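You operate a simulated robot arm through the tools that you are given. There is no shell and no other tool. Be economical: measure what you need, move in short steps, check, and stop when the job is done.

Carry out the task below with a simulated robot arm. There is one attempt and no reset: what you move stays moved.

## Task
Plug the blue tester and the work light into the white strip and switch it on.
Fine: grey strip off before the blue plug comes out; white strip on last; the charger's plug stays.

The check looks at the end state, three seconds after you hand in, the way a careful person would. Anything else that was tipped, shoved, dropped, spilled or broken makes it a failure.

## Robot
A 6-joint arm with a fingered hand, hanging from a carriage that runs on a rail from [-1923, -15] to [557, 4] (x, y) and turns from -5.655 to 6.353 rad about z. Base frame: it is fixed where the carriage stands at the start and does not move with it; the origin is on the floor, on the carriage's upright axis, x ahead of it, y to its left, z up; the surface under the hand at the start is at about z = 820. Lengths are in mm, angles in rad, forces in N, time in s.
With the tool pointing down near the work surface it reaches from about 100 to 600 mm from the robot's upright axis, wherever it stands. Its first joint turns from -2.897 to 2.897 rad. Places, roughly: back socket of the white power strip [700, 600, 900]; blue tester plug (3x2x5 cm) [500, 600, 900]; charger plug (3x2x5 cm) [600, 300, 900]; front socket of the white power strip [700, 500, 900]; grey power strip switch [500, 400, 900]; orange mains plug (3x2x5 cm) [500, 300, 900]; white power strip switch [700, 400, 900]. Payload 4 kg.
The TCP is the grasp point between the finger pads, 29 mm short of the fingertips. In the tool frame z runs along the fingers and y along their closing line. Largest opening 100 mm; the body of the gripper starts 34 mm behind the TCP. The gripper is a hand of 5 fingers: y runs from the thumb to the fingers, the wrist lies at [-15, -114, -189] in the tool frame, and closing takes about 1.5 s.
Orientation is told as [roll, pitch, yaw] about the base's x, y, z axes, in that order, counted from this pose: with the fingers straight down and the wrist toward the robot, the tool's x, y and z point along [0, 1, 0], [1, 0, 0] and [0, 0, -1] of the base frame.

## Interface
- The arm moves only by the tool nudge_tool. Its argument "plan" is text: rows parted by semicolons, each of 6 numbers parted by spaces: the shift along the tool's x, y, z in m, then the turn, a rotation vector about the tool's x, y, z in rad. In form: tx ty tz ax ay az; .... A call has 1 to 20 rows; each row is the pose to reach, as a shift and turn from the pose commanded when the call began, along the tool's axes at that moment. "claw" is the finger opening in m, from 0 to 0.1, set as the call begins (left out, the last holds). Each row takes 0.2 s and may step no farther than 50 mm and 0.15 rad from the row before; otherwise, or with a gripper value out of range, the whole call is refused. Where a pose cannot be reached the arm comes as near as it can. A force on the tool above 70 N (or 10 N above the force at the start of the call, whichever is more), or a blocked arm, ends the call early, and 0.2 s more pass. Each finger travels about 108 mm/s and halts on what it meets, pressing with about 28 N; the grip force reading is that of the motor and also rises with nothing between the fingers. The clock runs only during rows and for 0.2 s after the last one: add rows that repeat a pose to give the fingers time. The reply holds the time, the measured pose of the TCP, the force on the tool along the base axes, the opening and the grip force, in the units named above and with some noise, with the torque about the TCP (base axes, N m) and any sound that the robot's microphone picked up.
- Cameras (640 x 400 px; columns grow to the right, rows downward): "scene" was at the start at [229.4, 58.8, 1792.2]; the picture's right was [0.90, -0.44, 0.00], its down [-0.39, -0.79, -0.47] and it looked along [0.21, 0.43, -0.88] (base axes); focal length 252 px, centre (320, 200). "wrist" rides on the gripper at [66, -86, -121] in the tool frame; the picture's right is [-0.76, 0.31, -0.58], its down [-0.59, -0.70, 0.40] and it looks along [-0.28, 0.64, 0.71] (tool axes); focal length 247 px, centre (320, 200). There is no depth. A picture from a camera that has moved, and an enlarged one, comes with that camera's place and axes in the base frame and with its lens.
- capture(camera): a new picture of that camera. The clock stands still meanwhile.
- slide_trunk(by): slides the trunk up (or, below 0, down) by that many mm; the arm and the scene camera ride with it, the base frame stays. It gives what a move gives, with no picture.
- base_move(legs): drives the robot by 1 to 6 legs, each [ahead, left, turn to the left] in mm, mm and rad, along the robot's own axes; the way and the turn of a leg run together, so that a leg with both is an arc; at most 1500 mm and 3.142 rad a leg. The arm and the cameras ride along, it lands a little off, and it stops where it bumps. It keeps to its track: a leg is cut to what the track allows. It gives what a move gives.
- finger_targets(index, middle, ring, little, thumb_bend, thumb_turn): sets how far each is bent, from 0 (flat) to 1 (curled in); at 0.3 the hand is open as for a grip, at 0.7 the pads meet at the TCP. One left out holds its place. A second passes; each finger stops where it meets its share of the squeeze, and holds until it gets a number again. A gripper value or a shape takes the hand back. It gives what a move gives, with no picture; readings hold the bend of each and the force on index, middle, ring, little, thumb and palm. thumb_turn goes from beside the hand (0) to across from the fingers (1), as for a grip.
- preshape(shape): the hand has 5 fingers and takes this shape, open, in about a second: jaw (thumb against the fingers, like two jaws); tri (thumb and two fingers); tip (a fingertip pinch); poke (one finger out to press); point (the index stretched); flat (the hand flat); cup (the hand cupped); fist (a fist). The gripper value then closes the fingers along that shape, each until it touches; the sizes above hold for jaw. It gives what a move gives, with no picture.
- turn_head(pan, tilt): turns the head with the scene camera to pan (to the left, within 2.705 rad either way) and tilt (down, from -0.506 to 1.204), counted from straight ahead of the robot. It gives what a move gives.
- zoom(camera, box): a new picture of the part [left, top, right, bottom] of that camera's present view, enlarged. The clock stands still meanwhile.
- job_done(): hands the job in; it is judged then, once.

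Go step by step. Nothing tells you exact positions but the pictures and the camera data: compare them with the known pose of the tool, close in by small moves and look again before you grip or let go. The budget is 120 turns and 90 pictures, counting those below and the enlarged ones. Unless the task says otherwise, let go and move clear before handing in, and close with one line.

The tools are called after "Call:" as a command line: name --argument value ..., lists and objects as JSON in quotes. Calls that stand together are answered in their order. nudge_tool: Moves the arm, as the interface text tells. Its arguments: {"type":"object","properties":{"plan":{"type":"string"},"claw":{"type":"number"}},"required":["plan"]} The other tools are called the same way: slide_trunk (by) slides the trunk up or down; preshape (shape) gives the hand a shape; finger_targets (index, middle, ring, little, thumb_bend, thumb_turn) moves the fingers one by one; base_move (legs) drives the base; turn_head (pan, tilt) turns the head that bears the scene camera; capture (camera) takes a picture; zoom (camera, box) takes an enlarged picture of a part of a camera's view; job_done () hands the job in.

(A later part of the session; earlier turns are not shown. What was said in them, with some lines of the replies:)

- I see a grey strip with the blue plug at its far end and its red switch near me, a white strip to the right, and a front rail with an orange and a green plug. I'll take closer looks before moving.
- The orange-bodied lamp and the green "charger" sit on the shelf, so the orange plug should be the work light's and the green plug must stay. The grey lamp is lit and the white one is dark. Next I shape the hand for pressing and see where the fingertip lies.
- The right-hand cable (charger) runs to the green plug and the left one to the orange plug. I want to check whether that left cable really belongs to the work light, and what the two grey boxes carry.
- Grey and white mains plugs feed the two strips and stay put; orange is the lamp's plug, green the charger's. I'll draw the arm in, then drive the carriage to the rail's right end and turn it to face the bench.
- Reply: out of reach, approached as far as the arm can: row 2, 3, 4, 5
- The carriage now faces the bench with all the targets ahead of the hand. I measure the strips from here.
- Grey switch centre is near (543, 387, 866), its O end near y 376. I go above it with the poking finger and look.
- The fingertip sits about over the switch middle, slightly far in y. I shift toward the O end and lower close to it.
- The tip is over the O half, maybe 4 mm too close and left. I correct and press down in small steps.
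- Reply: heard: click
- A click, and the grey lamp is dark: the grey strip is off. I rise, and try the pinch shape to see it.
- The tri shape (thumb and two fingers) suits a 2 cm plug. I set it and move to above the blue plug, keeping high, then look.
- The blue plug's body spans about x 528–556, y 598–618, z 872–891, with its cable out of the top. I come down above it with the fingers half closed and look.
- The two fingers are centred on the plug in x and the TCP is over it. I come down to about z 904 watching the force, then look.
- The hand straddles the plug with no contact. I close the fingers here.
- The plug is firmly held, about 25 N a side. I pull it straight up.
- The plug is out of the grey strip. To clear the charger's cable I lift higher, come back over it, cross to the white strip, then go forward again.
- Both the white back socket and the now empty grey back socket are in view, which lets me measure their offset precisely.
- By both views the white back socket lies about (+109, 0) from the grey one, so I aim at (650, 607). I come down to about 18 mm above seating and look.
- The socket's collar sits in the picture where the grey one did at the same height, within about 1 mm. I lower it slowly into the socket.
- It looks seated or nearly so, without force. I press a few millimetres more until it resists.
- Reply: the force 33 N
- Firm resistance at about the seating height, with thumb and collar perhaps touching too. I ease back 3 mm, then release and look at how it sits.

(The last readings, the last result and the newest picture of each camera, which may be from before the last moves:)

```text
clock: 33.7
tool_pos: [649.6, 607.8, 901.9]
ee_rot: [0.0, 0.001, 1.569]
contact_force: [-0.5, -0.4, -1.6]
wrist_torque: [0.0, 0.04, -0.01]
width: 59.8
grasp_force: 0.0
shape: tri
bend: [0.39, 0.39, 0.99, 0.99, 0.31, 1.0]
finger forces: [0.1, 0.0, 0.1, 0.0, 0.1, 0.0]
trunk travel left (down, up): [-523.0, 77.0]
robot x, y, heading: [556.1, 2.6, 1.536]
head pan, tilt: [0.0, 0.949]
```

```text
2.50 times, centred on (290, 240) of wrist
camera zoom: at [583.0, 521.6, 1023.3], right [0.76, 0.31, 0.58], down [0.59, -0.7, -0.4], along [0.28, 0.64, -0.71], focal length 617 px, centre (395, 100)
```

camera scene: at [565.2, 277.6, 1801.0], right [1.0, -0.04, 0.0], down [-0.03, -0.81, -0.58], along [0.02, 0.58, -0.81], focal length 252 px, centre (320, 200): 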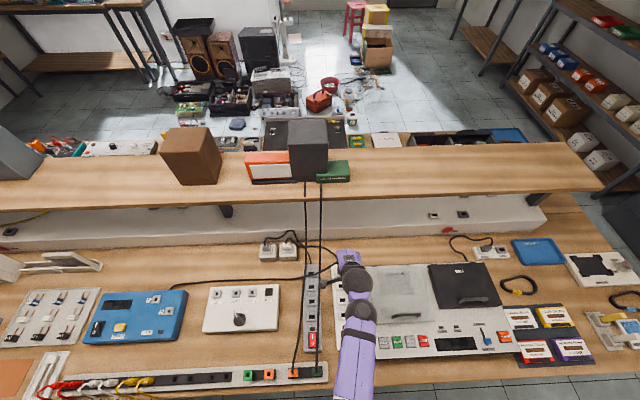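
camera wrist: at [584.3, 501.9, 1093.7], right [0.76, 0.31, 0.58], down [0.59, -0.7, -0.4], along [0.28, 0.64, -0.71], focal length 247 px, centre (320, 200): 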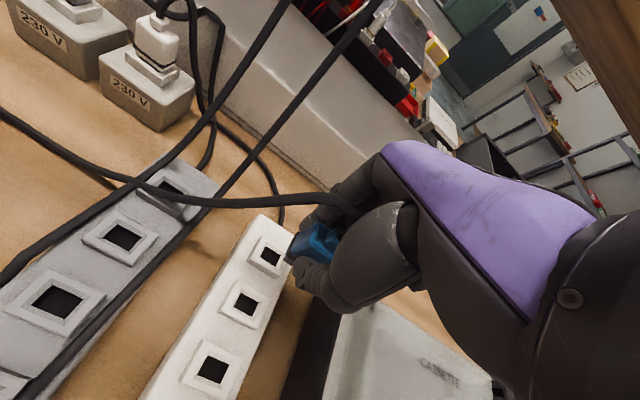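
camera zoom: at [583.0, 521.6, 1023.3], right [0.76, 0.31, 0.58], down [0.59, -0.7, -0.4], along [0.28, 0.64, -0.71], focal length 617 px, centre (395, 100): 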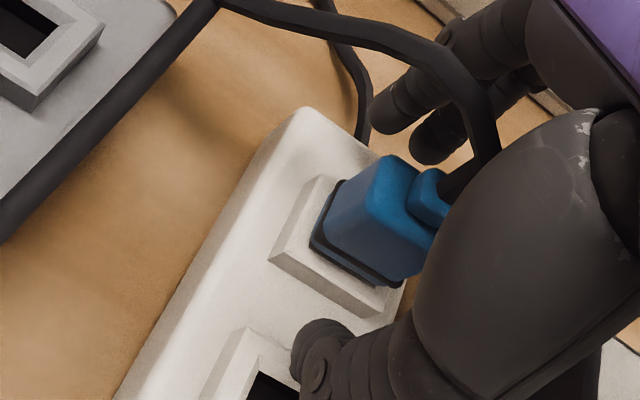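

The plug stands square and flat on the collar, like it did in the grey strip. I lift away and check it from both cameras.

Call:
nudge_tool --plan "0 0 -0.03 0 0 0; 0 0 -0.06 0 0 0; 0 -0.03 -0.09 0 0 0; 0 -0.07 -0.1 0 0 0; 0 -0.12 -0.1 0 0 0; 0 -0.12 -0.1 0 0 0" --claw 0.07

Call:
capture --camera "wrist"

Call:
zoom --camera "wrist" --box '[200, 110, 360, 230]'

Call:
zoom --camera "scene" --box '[280, 240, 380, 390]'

```text
clock: 35.1
tool_pos: [648.6, 486.4, 1003.2]
ee_rot: [0.0, 0.0, 1.569]
contact_force: [0.1, -0.9, -0.9]
wrist_torque: [-0.01, -0.01, 0.0]
width: 70.2
grasp_force: 0.1
shape: tri
bend: [0.41, 0.35, 0.99, 0.99, 0.3, 0.99]
finger forces: [0.0, 0.1, 0.1, 0.0, 0.0, 0.0]
trunk travel left (down, up): [-523.0, 77.0]
robot x, y, heading: [551.3, 4.4, 1.536]
head pan, tilt: [0.0, 0.949]
```

```text
51 pictures are left
camera wrist: at [581.2, 400.9, 1123.9], right [0.76, 0.31, 0.58], down [0.59, -0.7, -0.4], along [0.28, 0.64, -0.71], focal length 247 px, centre (320, 200)
```

wrist: 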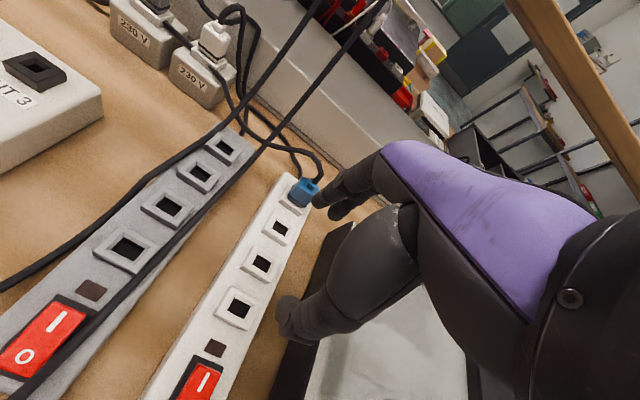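

```text
3.33 times, centred on (280, 170) of wrist
camera zoom: at [581.2, 400.9, 1123.9], right [0.76, 0.31, 0.58], down [0.59, -0.7, -0.4], along [0.28, 0.64, -0.71], focal length 823 px, centre (453, 300)
```

zoom: 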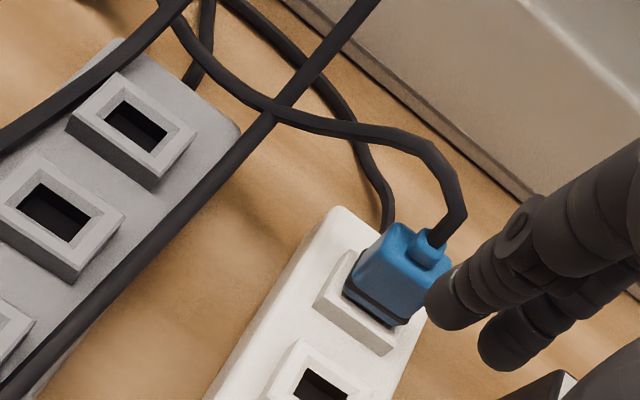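

```text
2.67 times, centred on (330, 315) of scene
camera zoom: at [565.1, 277.4, 1800.9], right [1.0, -0.04, 0.0], down [-0.03, -0.81, -0.58], along [0.02, 0.58, -0.81], focal length 673 px, centre (293, -107)
```

zoom: 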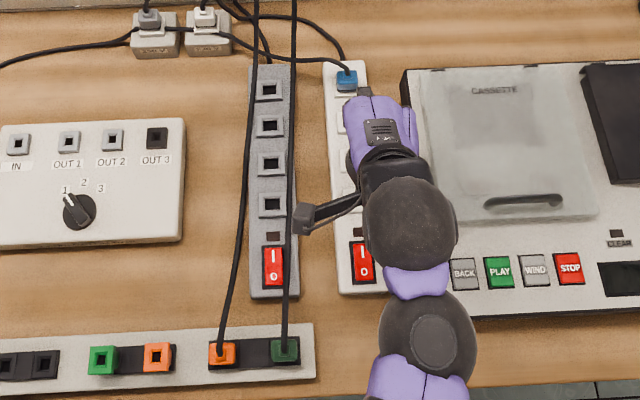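

The blue plug sits in the white back socket. Now I move over the front rail to the orange plug near (484, 300).

Call:
nudge_tool --plan "0.0275 -0.032 -0.005 0 0 0; 0.055 -0.064 -0.01 0 0 0; 0.0825 -0.096 -0.01 0 0 0; 0.11 -0.128 -0.01 0 0 0; 0.1375 -0.16 -0.005 0 0 0; 0.165 -0.188 0 0 0 0; 0.165 -0.188 0 0 0 0"

Call:
capture --camera "wrist"

Call:
zoom --camera "wrist" --box '[190, 170, 350, 310]'

Call:
zoom --camera "scene" --box '[280, 240, 380, 390]'

```text
clock: 36.7
tool_pos: [485.9, 298.6, 1003.2]
ee_rot: [-0.001, 0.0, 1.568]
contact_force: [-0.2, 0.6, 0.7]
wrist_torque: [0.01, 0.0, -0.01]
width: 70.0
grasp_force: 0.1
shape: tri
bend: [0.41, 0.35, 0.99, 0.99, 0.3, 0.99]
finger forces: [0.1, 0.0, 0.1, 0.0, 0.0, 0.0]
trunk travel left (down, up): [-523.0, 77.0]
robot x, y, heading: [556.3, 5.1, 1.534]
head pan, tilt: [0.0, 0.949]
```

```text
48 pictures are left
camera wrist: at [417.7, 212.6, 1125.1], right [0.76, 0.31, 0.58], down [0.59, -0.7, -0.4], along [0.28, 0.64, -0.71], focal length 247 px, centre (320, 200)
```

wrist: 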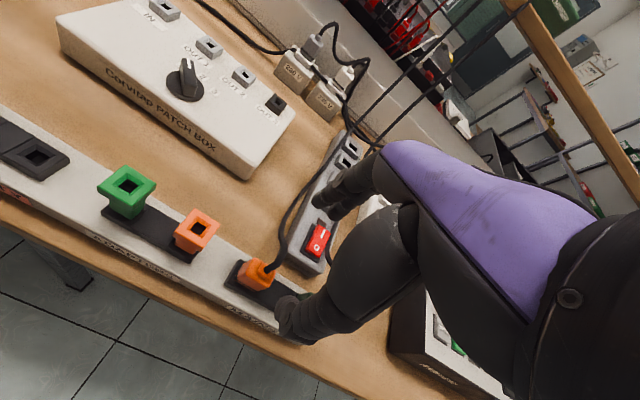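

```text
2.86 times, centred on (270, 240) of wrist
camera zoom: at [417.7, 212.6, 1125.1], right [0.76, 0.31, 0.58], down [0.59, -0.7, -0.4], along [0.28, 0.64, -0.71], focal length 706 px, centre (463, 86)
```

zoom: 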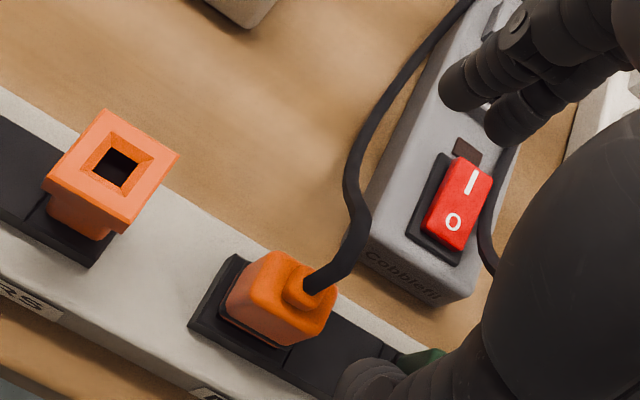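

```text
2.67 times, centred on (330, 315) of scene
camera zoom: at [565.2, 277.5, 1801.0], right [1.0, -0.04, 0.0], down [-0.03, -0.81, -0.58], along [0.02, 0.58, -0.81], focal length 673 px, centre (293, -107)
```

zoom: 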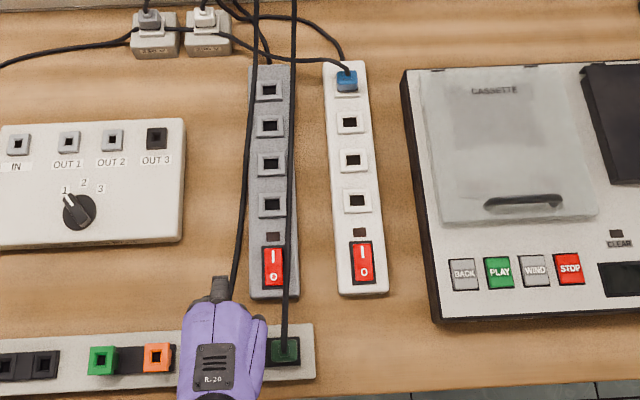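

The orange plug's body is about 28 mm wide around (486, 303), standing lower than the strips (base near z 860). I come down partway and look.

Call:
nudge_tool --plan "0 0.004 0.03 0 0 0; 0 0.004 0.055 0 0 0; 0 0.004 0.075 0 0 0; 0 0.004 0.075 0 0 0" --claw 0.055

Call:
zoom --camera "wrist" --box '[210, 160, 390, 320]'

```text
clock: 37.7
tool_pos: [483.3, 305.3, 925.6]
ee_rot: [0.0, 0.001, 1.569]
contact_force: [-0.2, -0.3, -1.0]
wrist_torque: [0.0, 0.0, -0.03]
width: 55.2
grasp_force: 0.0
shape: tri
bend: [0.39, 0.4, 0.99, 0.99, 0.3, 1.0]
finger forces: [0.0, 0.0, 0.0, 0.0, 0.0, 0.0]
trunk travel left (down, up): [-523.0, 77.0]
robot x, y, heading: [550.5, 5.4, 1.537]
head pan, tilt: [0.0, 0.949]
```

```text
2.50 times, centred on (300, 240) of wrist
camera zoom: at [416.7, 219.2, 1046.9], right [0.76, 0.31, 0.58], down [0.59, -0.7, -0.4], along [0.28, 0.64, -0.71], focal length 617 px, centre (370, 100)
```

zoom: 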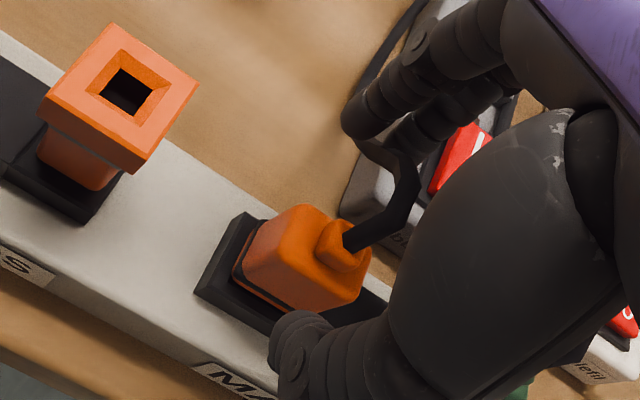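

The picture suggests about 36 mm more to the same relative grip as the blue plug. I go down 29 mm and compare.

Call:
nudge_tool --plan "0 0 0.01 0 0 0; 0 0 0.02 0 0 0; 0 0 0.029 0 0 0; 0 0 0.029 0 0 0"

Call:
zoom --camera "wrist" --box '[220, 160, 400, 320]'

```text
clock: 38.7
tool_pos: [483.0, 303.2, 897.9]
ee_rot: [0.001, 0.001, 1.57]
contact_force: [-0.7, 0.2, -0.2]
wrist_torque: [0.01, -0.02, -0.02]
width: 55.2
grasp_force: 0.1
shape: tri
bend: [0.39, 0.4, 0.99, 0.99, 0.3, 1.0]
finger forces: [0.0, 0.0, 0.0, 0.0, 0.0, 0.1]
trunk travel left (down, up): [-523.0, 77.0]
robot x, y, heading: [554.3, 10.0, 1.536]
head pan, tilt: [0.0, 0.949]
```

```text
2.50 times, centred on (310, 240) of wrist
camera zoom: at [416.7, 218.1, 1019.0], right [0.76, 0.31, 0.58], down [0.59, -0.7, -0.4], along [0.28, 0.64, -0.71], focal length 617 px, centre (345, 100)
```

zoom: 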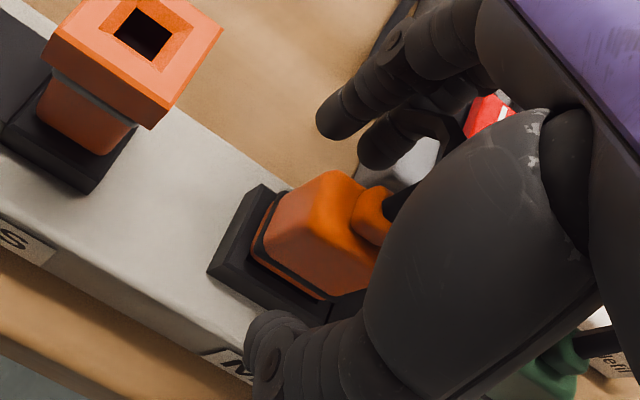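

Nearly identical to the blue grip picture; 5 mm lower and 1 mm nearer, then I close.

Call:
nudge_tool --plan "0 -0.001 0.003 0 0 0; 0 -0.001 0.005 0 0 0; 0 -0.001 0.005 0 0 0"

Call:
nudge_tool --plan "0 0 0 0 0 0; 0 0 0 0 0 0; 0 0 0 0 0 0; 0 0 0 0 0 0; 0 0 0 0 0 0; 0 0 0 0 0 0; 0 0 0 0 0 0; 0 0 0 0 0 0" --claw 0.0

Call:
zoom --camera "wrist" --box '[220, 160, 400, 320]'

```text
clock: 39.5
tool_pos: [484.1, 303.1, 892.4]
ee_rot: [-0.001, -0.001, 1.57]
contact_force: [-0.6, 0.0, 0.4]
wrist_torque: [0.0, 0.02, -0.03]
width: 55.4
grasp_force: 0.0
shape: tri
bend: [0.39, 0.4, 0.99, 0.99, 0.3, 1.0]
finger forces: [0.0, 0.1, 0.0, 0.0, 0.0, 0.0]
trunk travel left (down, up): [-523.0, 77.0]
robot x, y, heading: [552.2, 6.6, 1.537]
head pan, tilt: [0.0, 0.949]
```

```text
clock: 41.3
tool_pos: [483.9, 301.9, 892.0]
ee_rot: [0.0, -0.001, 1.571]
contact_force: [0.0, -1.0, -0.1]
wrist_torque: [-0.02, 0.0, 0.02]
width: 14.7
grasp_force: 28.6
shape: tri
bend: [0.66, 0.63, 1.0, 1.0, 0.53, 1.0]
finger forces: [12.3, 12.5, 0.0, 0.1, 25.7, 0.1]
trunk travel left (down, up): [-523.0, 77.0]
robot x, y, heading: [553.1, 0.9, 1.534]
head pan, tilt: [0.0, 0.949]
```

```text
2.50 times, centred on (310, 240) of wrist
camera zoom: at [416.9, 216.4, 1014.2], right [0.76, 0.31, 0.58], down [0.59, -0.7, -0.4], along [0.28, 0.64, -0.71], focal length 617 px, centre (345, 100)
```

zoom: 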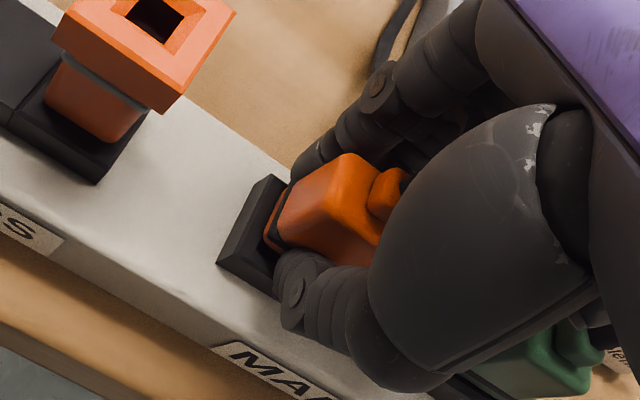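

The orange plug is held with about 25 N. I pull it straight up.

Call:
nudge_tool --plan "0 0 -0.006 0 0 0; 0 0 -0.012 0 0 0; 0 0 -0.02 0 0 0; 0 0 -0.035 0 0 0; 0 0 -0.035 0 0 0"

Call:
zoom --camera "wrist" --box '[220, 160, 400, 320]'

```text
clock: 42.5
tool_pos: [486.2, 301.4, 929.1]
ee_rot: [-0.001, 0.001, 1.567]
contact_force: [-0.1, 0.4, -0.2]
wrist_torque: [-0.02, 0.01, -0.01]
width: 14.5
grasp_force: 28.1
shape: tri
bend: [0.66, 0.63, 1.0, 1.0, 0.53, 1.0]
finger forces: [12.7, 12.9, 0.0, 0.1, 25.5, 0.1]
trunk travel left (down, up): [-523.0, 77.0]
robot x, y, heading: [551.6, 5.5, 1.535]
head pan, tilt: [0.0, 0.949]
```

```text
2.50 times, centred on (310, 240) of wrist
camera zoom: at [418.0, 216.0, 1049.3], right [0.76, 0.31, 0.58], down [0.59, -0.7, -0.4], along [0.28, 0.64, -0.71], focal length 617 px, centre (345, 100)
```

zoom: 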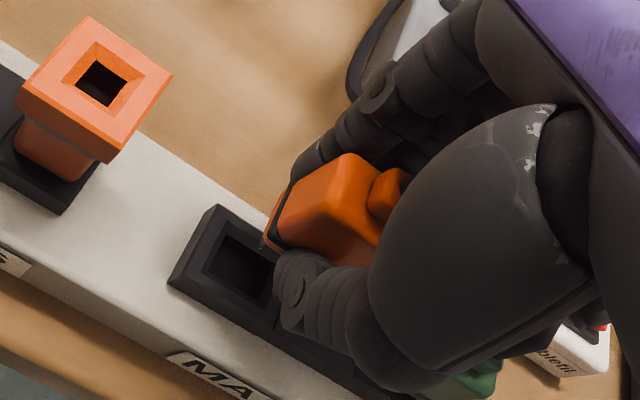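

It's out. I raise it over the charger's cable and carry it to above the front white socket, then look.

Call:
nudge_tool --plan "0 0 -0.04 0 0 0; 0 0.01 -0.075 0 0 0; -0.025 0.04 -0.085 0 0 0; -0.055 0.065 -0.085 0 0 0; -0.085 0.09 -0.085 0 0 0; -0.115 0.115 -0.085 0 0 0; -0.145 0.14 -0.08 0 0 0; -0.165 0.158 -0.055 0 0 0; -0.165 0.158 -0.03 0 0 0; -0.165 0.158 -0.03 0 0 0"

Call:
zoom --camera "wrist" --box '[160, 160, 380, 320]'

Call:
capture --camera "scene"

```text
clock: 44.7
tool_pos: [649.2, 460.6, 957.9]
ee_rot: [0.001, -0.002, 1.571]
contact_force: [-0.5, 1.1, -0.8]
wrist_torque: [0.02, -0.02, 0.02]
width: 14.5
grasp_force: 28.0
shape: tri
bend: [0.66, 0.63, 1.0, 1.0, 0.53, 1.0]
finger forces: [12.7, 12.7, 0.0, 0.1, 25.2, 0.0]
trunk travel left (down, up): [-523.0, 77.0]
robot x, y, heading: [555.6, 6.9, 1.534]
head pan, tilt: [0.0, 0.949]
```

```text
2.50 times, centred on (270, 240) of wrist
camera zoom: at [582.2, 374.3, 1079.1], right [0.76, 0.31, 0.58], down [0.59, -0.7, -0.4], along [0.28, 0.64, -0.71], focal length 617 px, centre (445, 100)
```

zoom: 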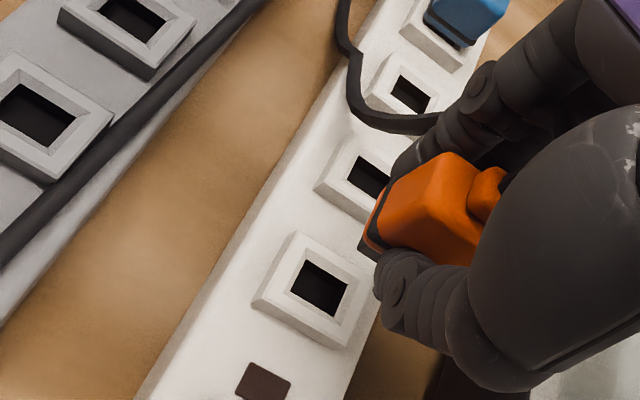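

```text
40 pictures are left
camera scene: at [565.2, 277.5, 1800.9], right [1.0, -0.04, 0.0], down [-0.03, -0.81, -0.58], along [0.02, 0.58, -0.81], focal length 252 px, centre (320, 200)
```

scene: 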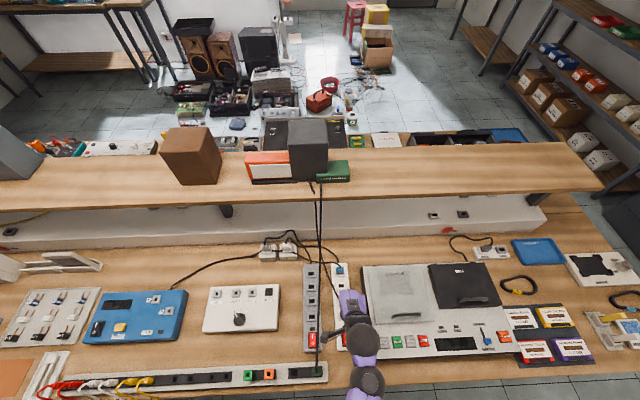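

The front socket is at about (650.5, 458.5). I shift 2 mm nearer and come down to about 18 mm above seating to compare with the earlier picture.

Call:
nudge_tool --plan "-0.0005 -0.001 0.012 0 0 0; -0.0005 -0.0015 0.025 0 0 0; -0.0005 -0.0015 0.038 0 0 0; -0.0005 -0.0015 0.038 0 0 0"

Call:
zoom --camera "wrist" --box '[200, 160, 380, 320]'

```text
clock: 45.7
tool_pos: [649.9, 458.9, 920.0]
ee_rot: [0.001, -0.001, 1.568]
contact_force: [-0.5, 0.1, -0.6]
wrist_torque: [0.02, 0.02, 0.01]
width: 14.3
grasp_force: 28.3
shape: tri
bend: [0.66, 0.63, 1.0, 1.0, 0.53, 1.0]
finger forces: [12.6, 12.7, 0.1, 0.0, 25.3, 0.0]
trunk travel left (down, up): [-523.0, 77.0]
robot x, y, heading: [554.0, 1.0, 1.532]
head pan, tilt: [0.0, 0.949]
```

```text
2.50 times, centred on (290, 240) of wrist
camera zoom: at [582.3, 372.8, 1040.9], right [0.76, 0.31, 0.58], down [0.59, -0.7, -0.4], along [0.28, 0.64, -0.71], focal length 617 px, centre (395, 100)
```

zoom: 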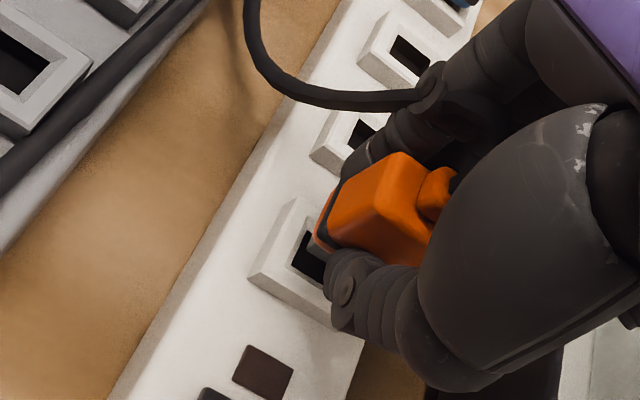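

Comparing with the blue plug's approach, the socket lies about 2 mm farther right and the plug sits slightly toward the thumb. I correct (+1.8, +1.7) and lower slowly.

Call:
nudge_tool --plan "-0.0018 0.0017 0.003 0 0 0; -0.0018 0.0017 0.006 0 0 0; -0.0018 0.0017 0.008 0 0 0; -0.0018 0.0017 0.01 0 0 0; -0.0018 0.0017 0.012 0 0 0; -0.0018 0.0017 0.0135 0 0 0"

Call:
zoom --camera "wrist" --box '[230, 200, 350, 300]'

```text
clock: 47.1
tool_pos: [651.3, 460.4, 906.4]
ee_rot: [0.0, -0.001, 1.568]
contact_force: [-0.2, -0.2, -0.6]
wrist_torque: [-0.01, -0.02, -0.02]
width: 14.4
grasp_force: 27.8
shape: tri
bend: [0.66, 0.63, 1.0, 1.0, 0.53, 1.0]
finger forces: [12.7, 12.8, 0.0, 0.0, 25.3, 0.0]
trunk travel left (down, up): [-523.0, 77.0]
robot x, y, heading: [558.2, 3.3, 1.534]
head pan, tilt: [0.0, 0.949]
```

```text
4.00 times, centred on (290, 250) of wrist
camera zoom: at [584.9, 374.4, 1028.2], right [0.76, 0.31, 0.58], down [0.59, -0.7, -0.4], along [0.28, 0.64, -0.71], focal length 988 px, centre (440, 0)
```

zoom: 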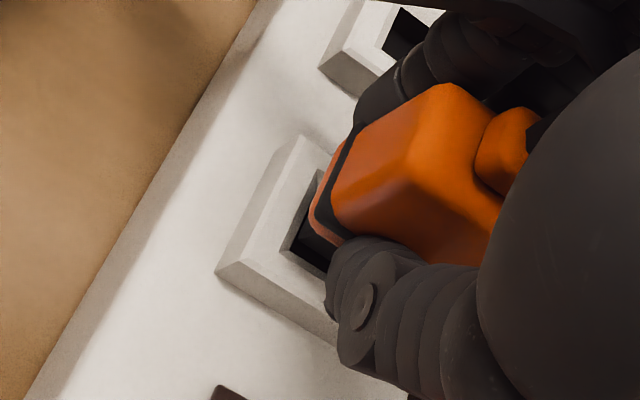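

Still free. I keep lowering in fine steps, 0.7 mm nearer, watching for early contact.

Call:
nudge_tool --plan "-0.0003 -0.0007 0.0015 0 0 0; -0.0003 -0.0007 0.003 0 0 0; -0.0003 -0.0007 0.0045 0 0 0; -0.0003 -0.0007 0.0055 0 0 0"

Call:
zoom --camera "wrist" --box '[230, 200, 350, 300]'

```text
clock: 48.1
tool_pos: [652.1, 459.2, 901.4]
ee_rot: [-0.001, 0.001, 1.567]
contact_force: [-0.1, -2.0, 3.6]
wrist_torque: [-0.06, -0.01, 0.01]
width: 14.5
grasp_force: 28.5
shape: tri
bend: [0.66, 0.63, 1.0, 1.0, 0.53, 1.0]
finger forces: [12.4, 12.8, 0.1, 0.0, 26.6, 0.0]
trunk travel left (down, up): [-523.0, 77.0]
robot x, y, heading: [552.6, 5.1, 1.533]
head pan, tilt: [0.0, 0.949]
```

```text
4.00 times, centred on (290, 250) of wrist
camera zoom: at [585.2, 373.7, 1023.0], right [0.76, 0.31, 0.58], down [0.59, -0.7, -0.4], along [0.28, 0.64, -0.71], focal length 988 px, centre (440, 0)
```

zoom: 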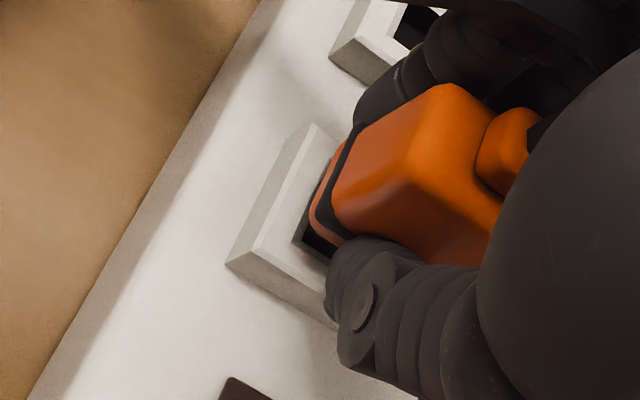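

Slight contact of 3.6 N. I press a bit further to see whether it slides in.

Call:
nudge_tool --plan "0 0 0.001 0 0 0; 0 0 0.002 0 0 0; 0 0 0.003 0 0 0"

Call:
zoom --camera "wrist" --box '[230, 200, 350, 300]'

```text
clock: 48.9
tool_pos: [652.1, 458.4, 898.4]
ee_rot: [0.001, 0.0, 1.569]
contact_force: [1.0, -0.5, -0.4]
wrist_torque: [0.03, 0.0, -0.03]
width: 14.5
grasp_force: 28.0
shape: tri
bend: [0.66, 0.63, 1.0, 1.0, 0.53, 1.0]
finger forces: [12.7, 13.6, 0.0, 0.0, 26.3, 0.0]
trunk travel left (down, up): [-523.0, 77.0]
robot x, y, heading: [553.9, 5.2, 1.532]
head pan, tilt: [0.0, 0.949]
```

```text
4.00 times, centred on (290, 250) of wrist
camera zoom: at [584.9, 373.3, 1019.3], right [0.76, 0.31, 0.58], down [0.59, -0.7, -0.4], along [0.28, 0.64, -0.71], focal length 988 px, centre (440, 0)
```

zoom: 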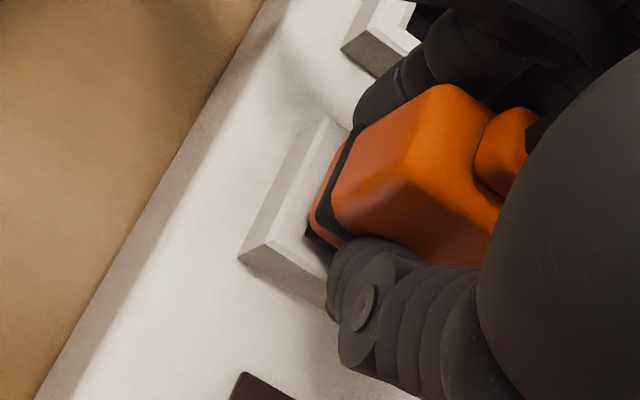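

The force vanished, so the plug is sliding into the socket. I press on until it seats.

Call:
nudge_tool --plan "0 0 0.001 0 0 0; 0 0 0.002 0 0 0; 0 0 0.003 0 0 0; 0 0 0.004 0 0 0"

Call:
zoom --camera "wrist" --box '[230, 200, 350, 300]'

```text
clock: 49.9
tool_pos: [652.1, 460.8, 895.8]
ee_rot: [-0.001, -0.002, 1.57]
contact_force: [-2.1, -7.2, 22.7]
wrist_torque: [-0.27, 0.08, -0.03]
width: 16.0
grasp_force: 28.0
shape: tri
bend: [0.66, 0.64, 1.0, 1.0, 0.51, 1.0]
finger forces: [12.6, 13.1, 0.1, 0.1, 34.0, 0.0]
trunk travel left (down, up): [-523.0, 77.0]
robot x, y, heading: [551.2, 4.1, 1.535]
head pan, tilt: [0.0, 0.949]
```

```text
4.00 times, centred on (290, 250) of wrist
camera zoom: at [585.2, 374.4, 1016.4], right [0.76, 0.3, 0.58], down [0.59, -0.7, -0.4], along [0.28, 0.64, -0.71], focal length 988 px, centre (440, 0)
```

zoom: 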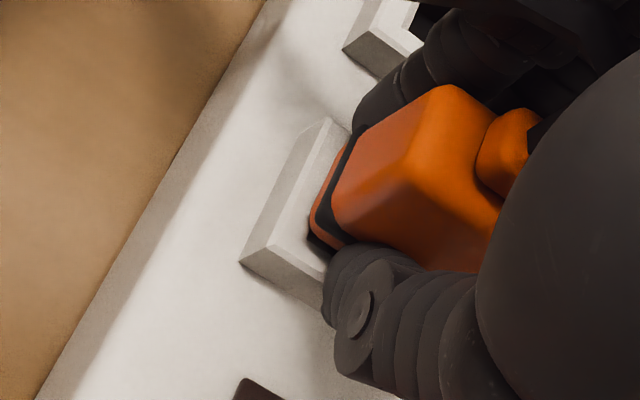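

Same firm seating signature as the blue one. I ease back, release and look.

Call:
nudge_tool --plan "0 0 -0.0015 0 0 0; 0 0 -0.002 0 0 0"

Call:
nudge_tool --plan "0 0 0 0 0 0; 0 0 0 0 0 0; 0 0 0 0 0 0; 0 0 0 0 0 0" --claw 0.06

Call:
zoom --camera "wrist" --box '[200, 160, 380, 320]'

```text
clock: 50.5
tool_pos: [652.3, 459.4, 896.6]
ee_rot: [-0.001, -0.001, 1.568]
contact_force: [-0.1, -2.0, 12.0]
wrist_torque: [-0.08, 0.03, 0.02]
width: 15.5
grasp_force: 28.3
shape: tri
bend: [0.66, 0.64, 1.0, 1.0, 0.51, 1.0]
finger forces: [13.9, 14.5, 0.0, 0.0, 30.0, 0.1]
trunk travel left (down, up): [-523.0, 77.0]
robot x, y, heading: [558.1, 3.8, 1.533]
head pan, tilt: [0.0, 0.949]
```

```text
clock: 51.5
tool_pos: [651.7, 457.5, 893.8]
ee_rot: [0.001, 0.003, 1.569]
contact_force: [-0.1, -6.7, 0.1]
wrist_torque: [-0.15, 0.02, 0.01]
width: 55.7
grasp_force: 0.1
shape: tri
bend: [0.42, 0.41, 0.99, 0.99, 0.31, 1.0]
finger forces: [3.7, 2.4, 0.0, 0.0, 0.0, 0.0]
trunk travel left (down, up): [-523.0, 77.0]
robot x, y, heading: [557.6, 5.7, 1.537]
head pan, tilt: [0.0, 0.949]
```

```text
2.50 times, centred on (290, 240) of wrist
camera zoom: at [584.8, 372.1, 1016.4], right [0.76, 0.31, 0.58], down [0.59, -0.7, -0.4], along [0.28, 0.64, -0.71], focal length 617 px, centre (395, 100)
```

zoom: 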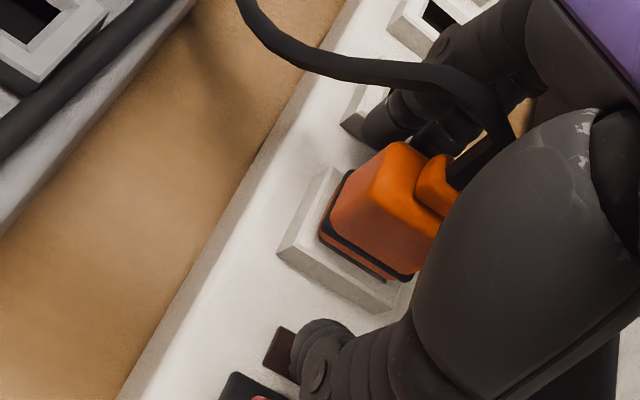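

The orange plug sits flat on the collar; the opened fingers just brush the next collar. I narrow them slightly and lift straight up, then check.

Call:
nudge_tool --plan "0 0 0 0 0 0; 0 0 0 0 0 0; 0 0 -0.015 0 0 0; 0 0 -0.04 0 0 0; 0 0 -0.08 0 0 0; 0 -0.04 -0.11 0 0 0; 0 -0.08 -0.12 0 0 0; 0 -0.11 -0.12 0 0 0; 0 -0.11 -0.12 0 0 0" --claw 0.045

Call:
zoom --camera "scene" --box '[280, 240, 380, 390]'

Call:
capture --camera "wrist"

```text
clock: 53.5
tool_pos: [655.2, 346.9, 1015.0]
ee_rot: [-0.001, -0.001, 1.57]
contact_force: [-0.9, 0.2, -0.9]
wrist_torque: [0.0, -0.04, -0.03]
width: 45.0
grasp_force: 0.1
shape: tri
bend: [0.42, 0.45, 0.99, 0.99, 0.39, 1.0]
finger forces: [0.1, 0.0, 0.1, 0.1, 0.1, 0.1]
trunk travel left (down, up): [-523.0, 77.0]
robot x, y, heading: [555.7, 3.2, 1.53]
head pan, tilt: [0.0, 0.949]
```

```text
2.67 times, centred on (330, 315) of scene
camera zoom: at [565.1, 277.5, 1800.9], right [1.0, -0.04, 0.0], down [-0.03, -0.81, -0.58], along [0.02, 0.58, -0.81], focal length 673 px, centre (293, -107)
```

zoom: 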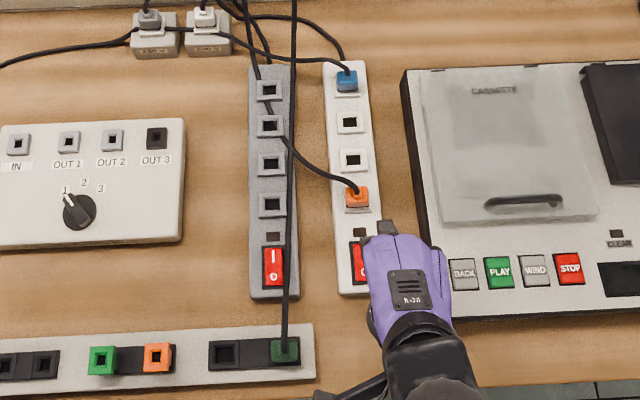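

```text
32 pictures are left
camera wrist: at [588.0, 261.4, 1137.3], right [0.76, 0.31, 0.58], down [0.59, -0.7, -0.4], along [0.28, 0.64, -0.71], focal length 247 px, centre (320, 200)
```

wrist: 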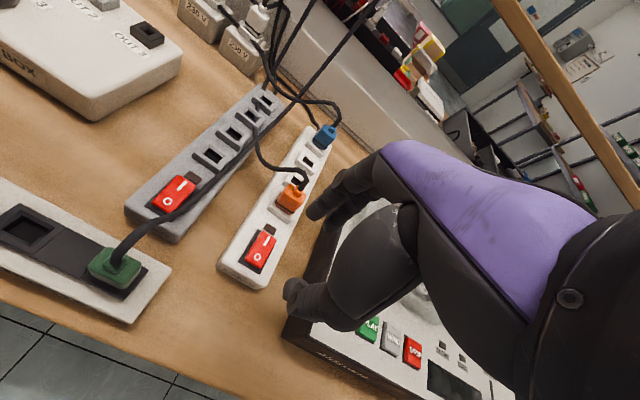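

Both plugs are in the white strip, the charger's plug is untouched. Last: the white switch, I end near (653, 400). I take the poke shape and go above it.

Call:
preshape --shape "poke"

Call:
nudge_tool --plan "-0.002 0.02 0.03 0 0 0; -0.002 0.042 0.06 0 0 0; -0.002 0.042 0.08 0 0 0; -0.002 0.042 0.08 0 0 0"

Call:
zoom --camera "wrist" --box '[200, 140, 400, 300]'

```text
clock: 54.4
tool_pos: [655.5, 348.2, 1015.3]
ee_rot: [0.0, -0.001, 1.568]
contact_force: [0.1, -1.0, -0.2]
wrist_torque: [0.02, 0.01, 0.0]
width: 0.0
grasp_force: 0.0
shape: poke
bend: [0.7, 0.7, 0.99, 0.99, 1.0, 1.0]
finger forces: [0.0, 0.0, 0.1, 0.0, 0.0, 0.0]
trunk travel left (down, up): [-523.0, 77.0]
robot x, y, heading: [555.4, -0.1, 1.537]
head pan, tilt: [0.0, 0.949]
```

```text
clock: 55.4
tool_pos: [654.8, 391.0, 936.7]
ee_rot: [0.0, -0.001, 1.569]
contact_force: [-0.7, -0.6, 0.0]
wrist_torque: [-0.03, 0.0, 0.01]
width: 0.3
grasp_force: 0.0
shape: poke
bend: [0.7, 0.7, 0.99, 0.99, 1.0, 1.0]
finger forces: [0.0, 0.0, 0.0, 0.1, 0.0, 0.0]
trunk travel left (down, up): [-523.0, 77.0]
robot x, y, heading: [555.6, 6.1, 1.528]
head pan, tilt: [0.0, 0.949]
```

```text
2.50 times, centred on (300, 220) of wrist
camera zoom: at [587.7, 306.3, 1058.3], right [0.76, 0.31, 0.58], down [0.59, -0.7, -0.4], along [0.28, 0.64, -0.71], focal length 617 px, centre (370, 150)
```

zoom: 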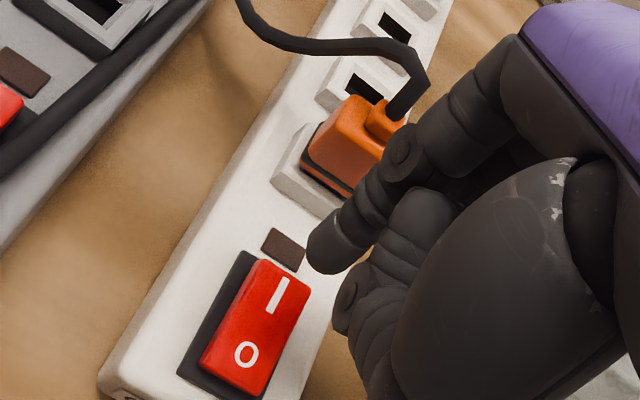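

The tip is about over the I end. I shift 3 mm right and 2 mm back, and lower most of the way, watching clearance to the orange plug.

Call:
nudge_tool --plan "-0.003 0.002 0.01 0 0 0; -0.003 0.002 0.02 0 0 0; -0.003 0.002 0.027 0 0 0"

Call:
zoom --camera "wrist" --box '[200, 140, 400, 300]'

```text
clock: 56.2
tool_pos: [657.9, 394.2, 908.1]
ee_rot: [0.001, 0.001, 1.572]
contact_force: [-0.9, 0.2, -0.2]
wrist_torque: [0.01, 0.0, 0.0]
width: 0.0
grasp_force: 0.0
shape: poke
bend: [0.7, 0.7, 0.99, 0.99, 1.0, 1.0]
finger forces: [0.0, 0.0, 0.1, 0.1, 0.0, 0.0]
trunk travel left (down, up): [-523.0, 77.0]
robot x, y, heading: [553.6, 6.4, 1.534]
head pan, tilt: [0.0, 0.949]
```

```text
2.50 times, centred on (300, 220) of wrist
camera zoom: at [590.6, 309.0, 1029.8], right [0.76, 0.31, 0.58], down [0.59, -0.7, -0.4], along [0.28, 0.64, -0.71], focal length 617 px, centre (370, 150)
```

zoom: 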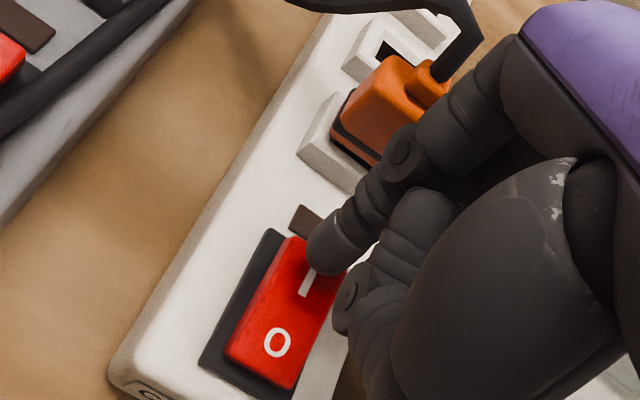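

Call:
nudge_tool --plan "0 0 0.004 0 0 0; 0 0 0.008 0 0 0; 0 0 0.011 0 0 0; 0 0 0.013 0 0 0"

Call:
zoom --camera "wrist" --box '[200, 140, 400, 300]'

```text
clock: 57.2
tool_pos: [658.2, 396.2, 897.6]
ee_rot: [-0.002, -0.003, 1.569]
contact_force: [-0.7, 0.9, 11.4]
wrist_torque: [0.03, -0.08, -0.01]
width: 0.3
grasp_force: 0.1
shape: poke
bend: [0.7, 0.7, 0.99, 0.99, 1.0, 1.0]
finger forces: [0.1, 10.9, 0.1, 0.0, 0.1, 0.0]
trunk travel left (down, up): [-523.0, 77.0]
robot x, y, heading: [556.0, 2.3, 1.536]
head pan, tilt: [0.0, 0.949]
heard: click
```

```text
2.50 times, centred on (300, 220) of wrist
camera zoom: at [590.5, 310.1, 1018.3], right [0.76, 0.3, 0.58], down [0.59, -0.7, -0.4], along [0.28, 0.64, -0.71], focal length 617 px, centre (370, 150)
```

zoom: 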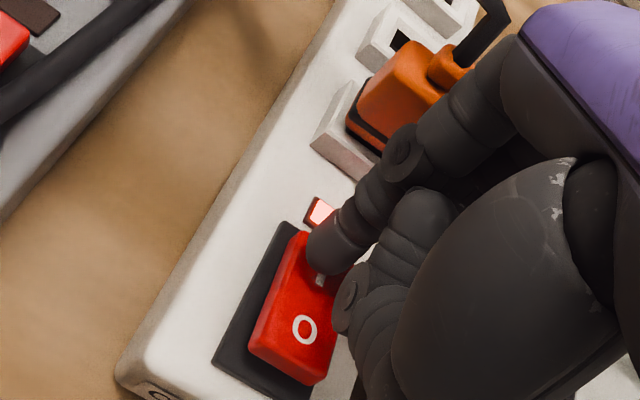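

A click, and the white strip's lamp is lit. I rise straight up, back off and check everything.

Call:
nudge_tool --plan "0 0 -0.03 0 0 0; 0 0 -0.07 0 0 0; 0 -0.03 -0.11 0 0 0; 0 -0.07 -0.14 0 0 0; -0.03 -0.1 -0.15 0 0 0; -0.06 -0.12 -0.15 0 0 0; -0.06 -0.12 -0.15 0 0 0"

Call:
zoom --camera "scene" --box '[230, 230, 390, 390]'

Call:
zoom --camera "scene" --box '[230, 110, 390, 230]'

Call:
capture --camera "wrist"

```text
clock: 58.8
tool_pos: [714.1, 280.8, 1033.2]
ee_rot: [-0.002, -0.001, 1.569]
contact_force: [0.9, -0.3, 0.2]
wrist_torque: [0.0, 0.0, 0.02]
width: 0.0
grasp_force: 0.1
shape: poke
bend: [0.7, 0.7, 0.99, 0.99, 1.0, 1.0]
finger forces: [0.0, 0.1, 0.0, 0.0, 0.0, 0.0]
out of reach, approached as far as the arm can: row 6, 7
trunk travel left (down, up): [-523.0, 77.0]
robot x, y, heading: [554.9, 6.3, 1.535]
head pan, tilt: [0.0, 0.949]
```

```text
2.50 times, centred on (310, 310) of scene
camera zoom: at [565.2, 277.5, 1801.0], right [1.0, -0.04, 0.0], down [-0.03, -0.81, -0.58], along [0.02, 0.58, -0.81], focal length 631 px, centre (345, -75)
```

zoom: 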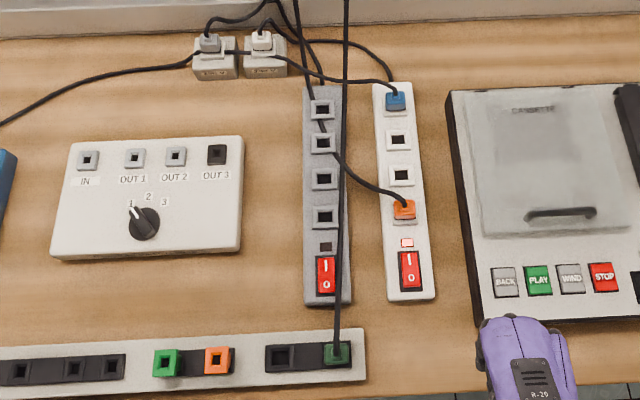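

```text
3.33 times, centred on (310, 170) of scene
camera zoom: at [565.2, 277.5, 1801.0], right [1.0, -0.04, 0.0], down [-0.03, -0.81, -0.58], along [0.02, 0.58, -0.81], focal length 841 px, centre (353, 300)
```

zoom: 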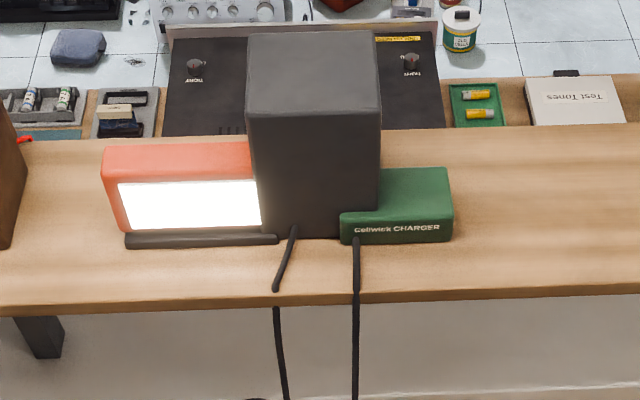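

```text
26 pictures are left
camera wrist: at [646.3, 195.1, 1153.4], right [0.76, 0.3, 0.58], down [0.59, -0.71, -0.4], along [0.29, 0.64, -0.71], focal length 247 px, centre (320, 200)
```

wrist: 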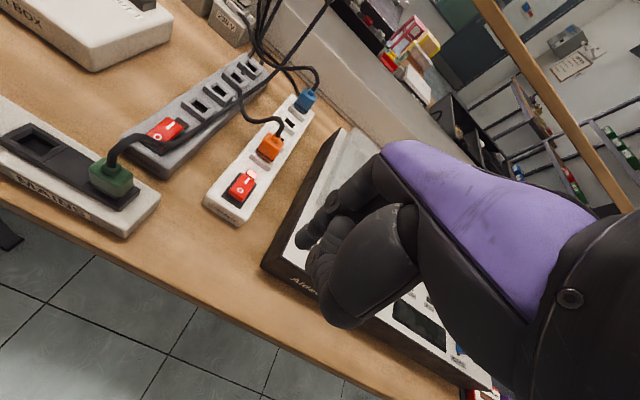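

The work light shines, so its plug is live. I check the blue tester too.

Call:
zoom --camera "scene" --box '[70, 250, 230, 370]'

```text
3.33 times, centred on (150, 310) of scene
camera zoom: at [565.2, 277.5, 1801.0], right [1.0, -0.04, 0.0], down [-0.03, -0.81, -0.58], along [0.02, 0.58, -0.81], focal length 841 px, centre (887, -167)
```

zoom: 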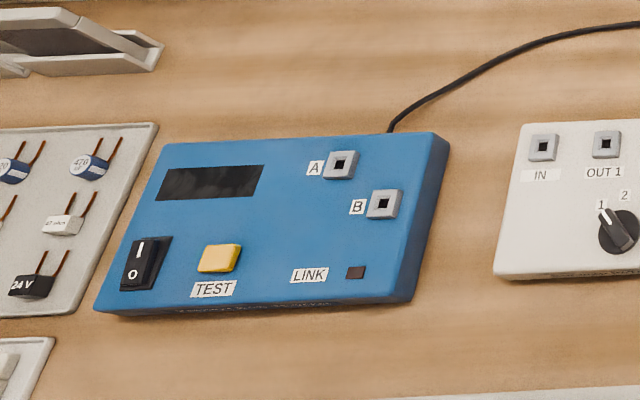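

The tester has its own switch, which was not asked for. One closer look at how the blue plug is seated compared with the orange one.

Call:
zoom --camera "wrist" --box '[240, 70, 340, 180]'

Call:
zoom --camera "scene" --box '[315, 255, 350, 295]'

```text
3.64 times, centred on (290, 125) of wrist
camera zoom: at [646.3, 195.1, 1153.4], right [0.76, 0.3, 0.58], down [0.59, -0.71, -0.4], along [0.29, 0.64, -0.71], focal length 898 px, centre (429, 473)
```

zoom: 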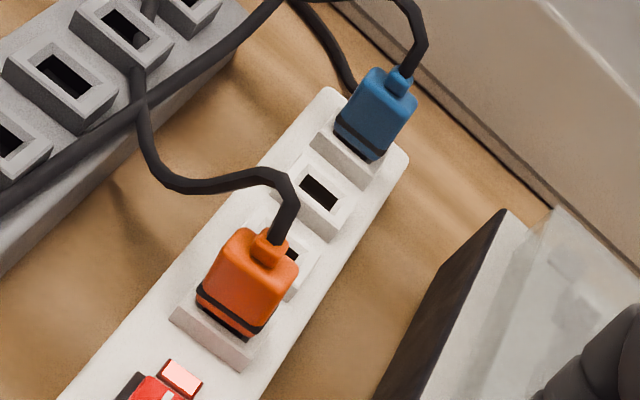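

```text
10.00 times, centred on (332, 275) of scene
camera zoom: at [565.2, 277.5, 1801.0], right [1.0, -0.04, 0.0], down [-0.03, -0.81, -0.58], along [0.02, 0.58, -0.81], focal length 2523 px, centre (195, -550)
```

zoom: 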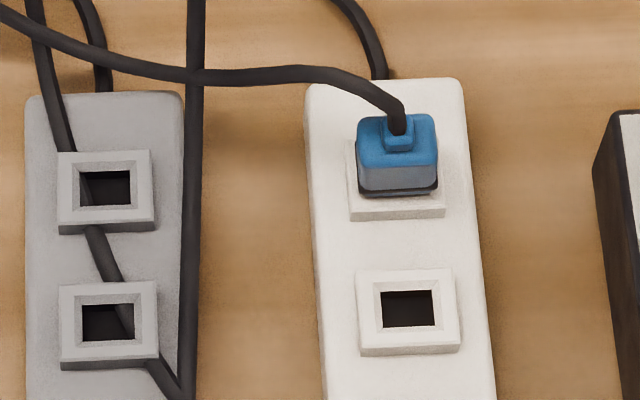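

Both plugs sit flat on their collars, the grey strip is dark, the white strip and the work light are lit, and the charger's plug is in place. I hand in.

Call:
job_done

```text
The job is handed in.
```

The blue tester and the work light are plugged into the white strip and it is switched on, with the light lit. The grey strip went off before the blue plug came out, the white strip was switched on last, and the charger's plug was not touched. The tester's display is dark: it has its own power switch, which I left alone, so I know only that its plug is seated.
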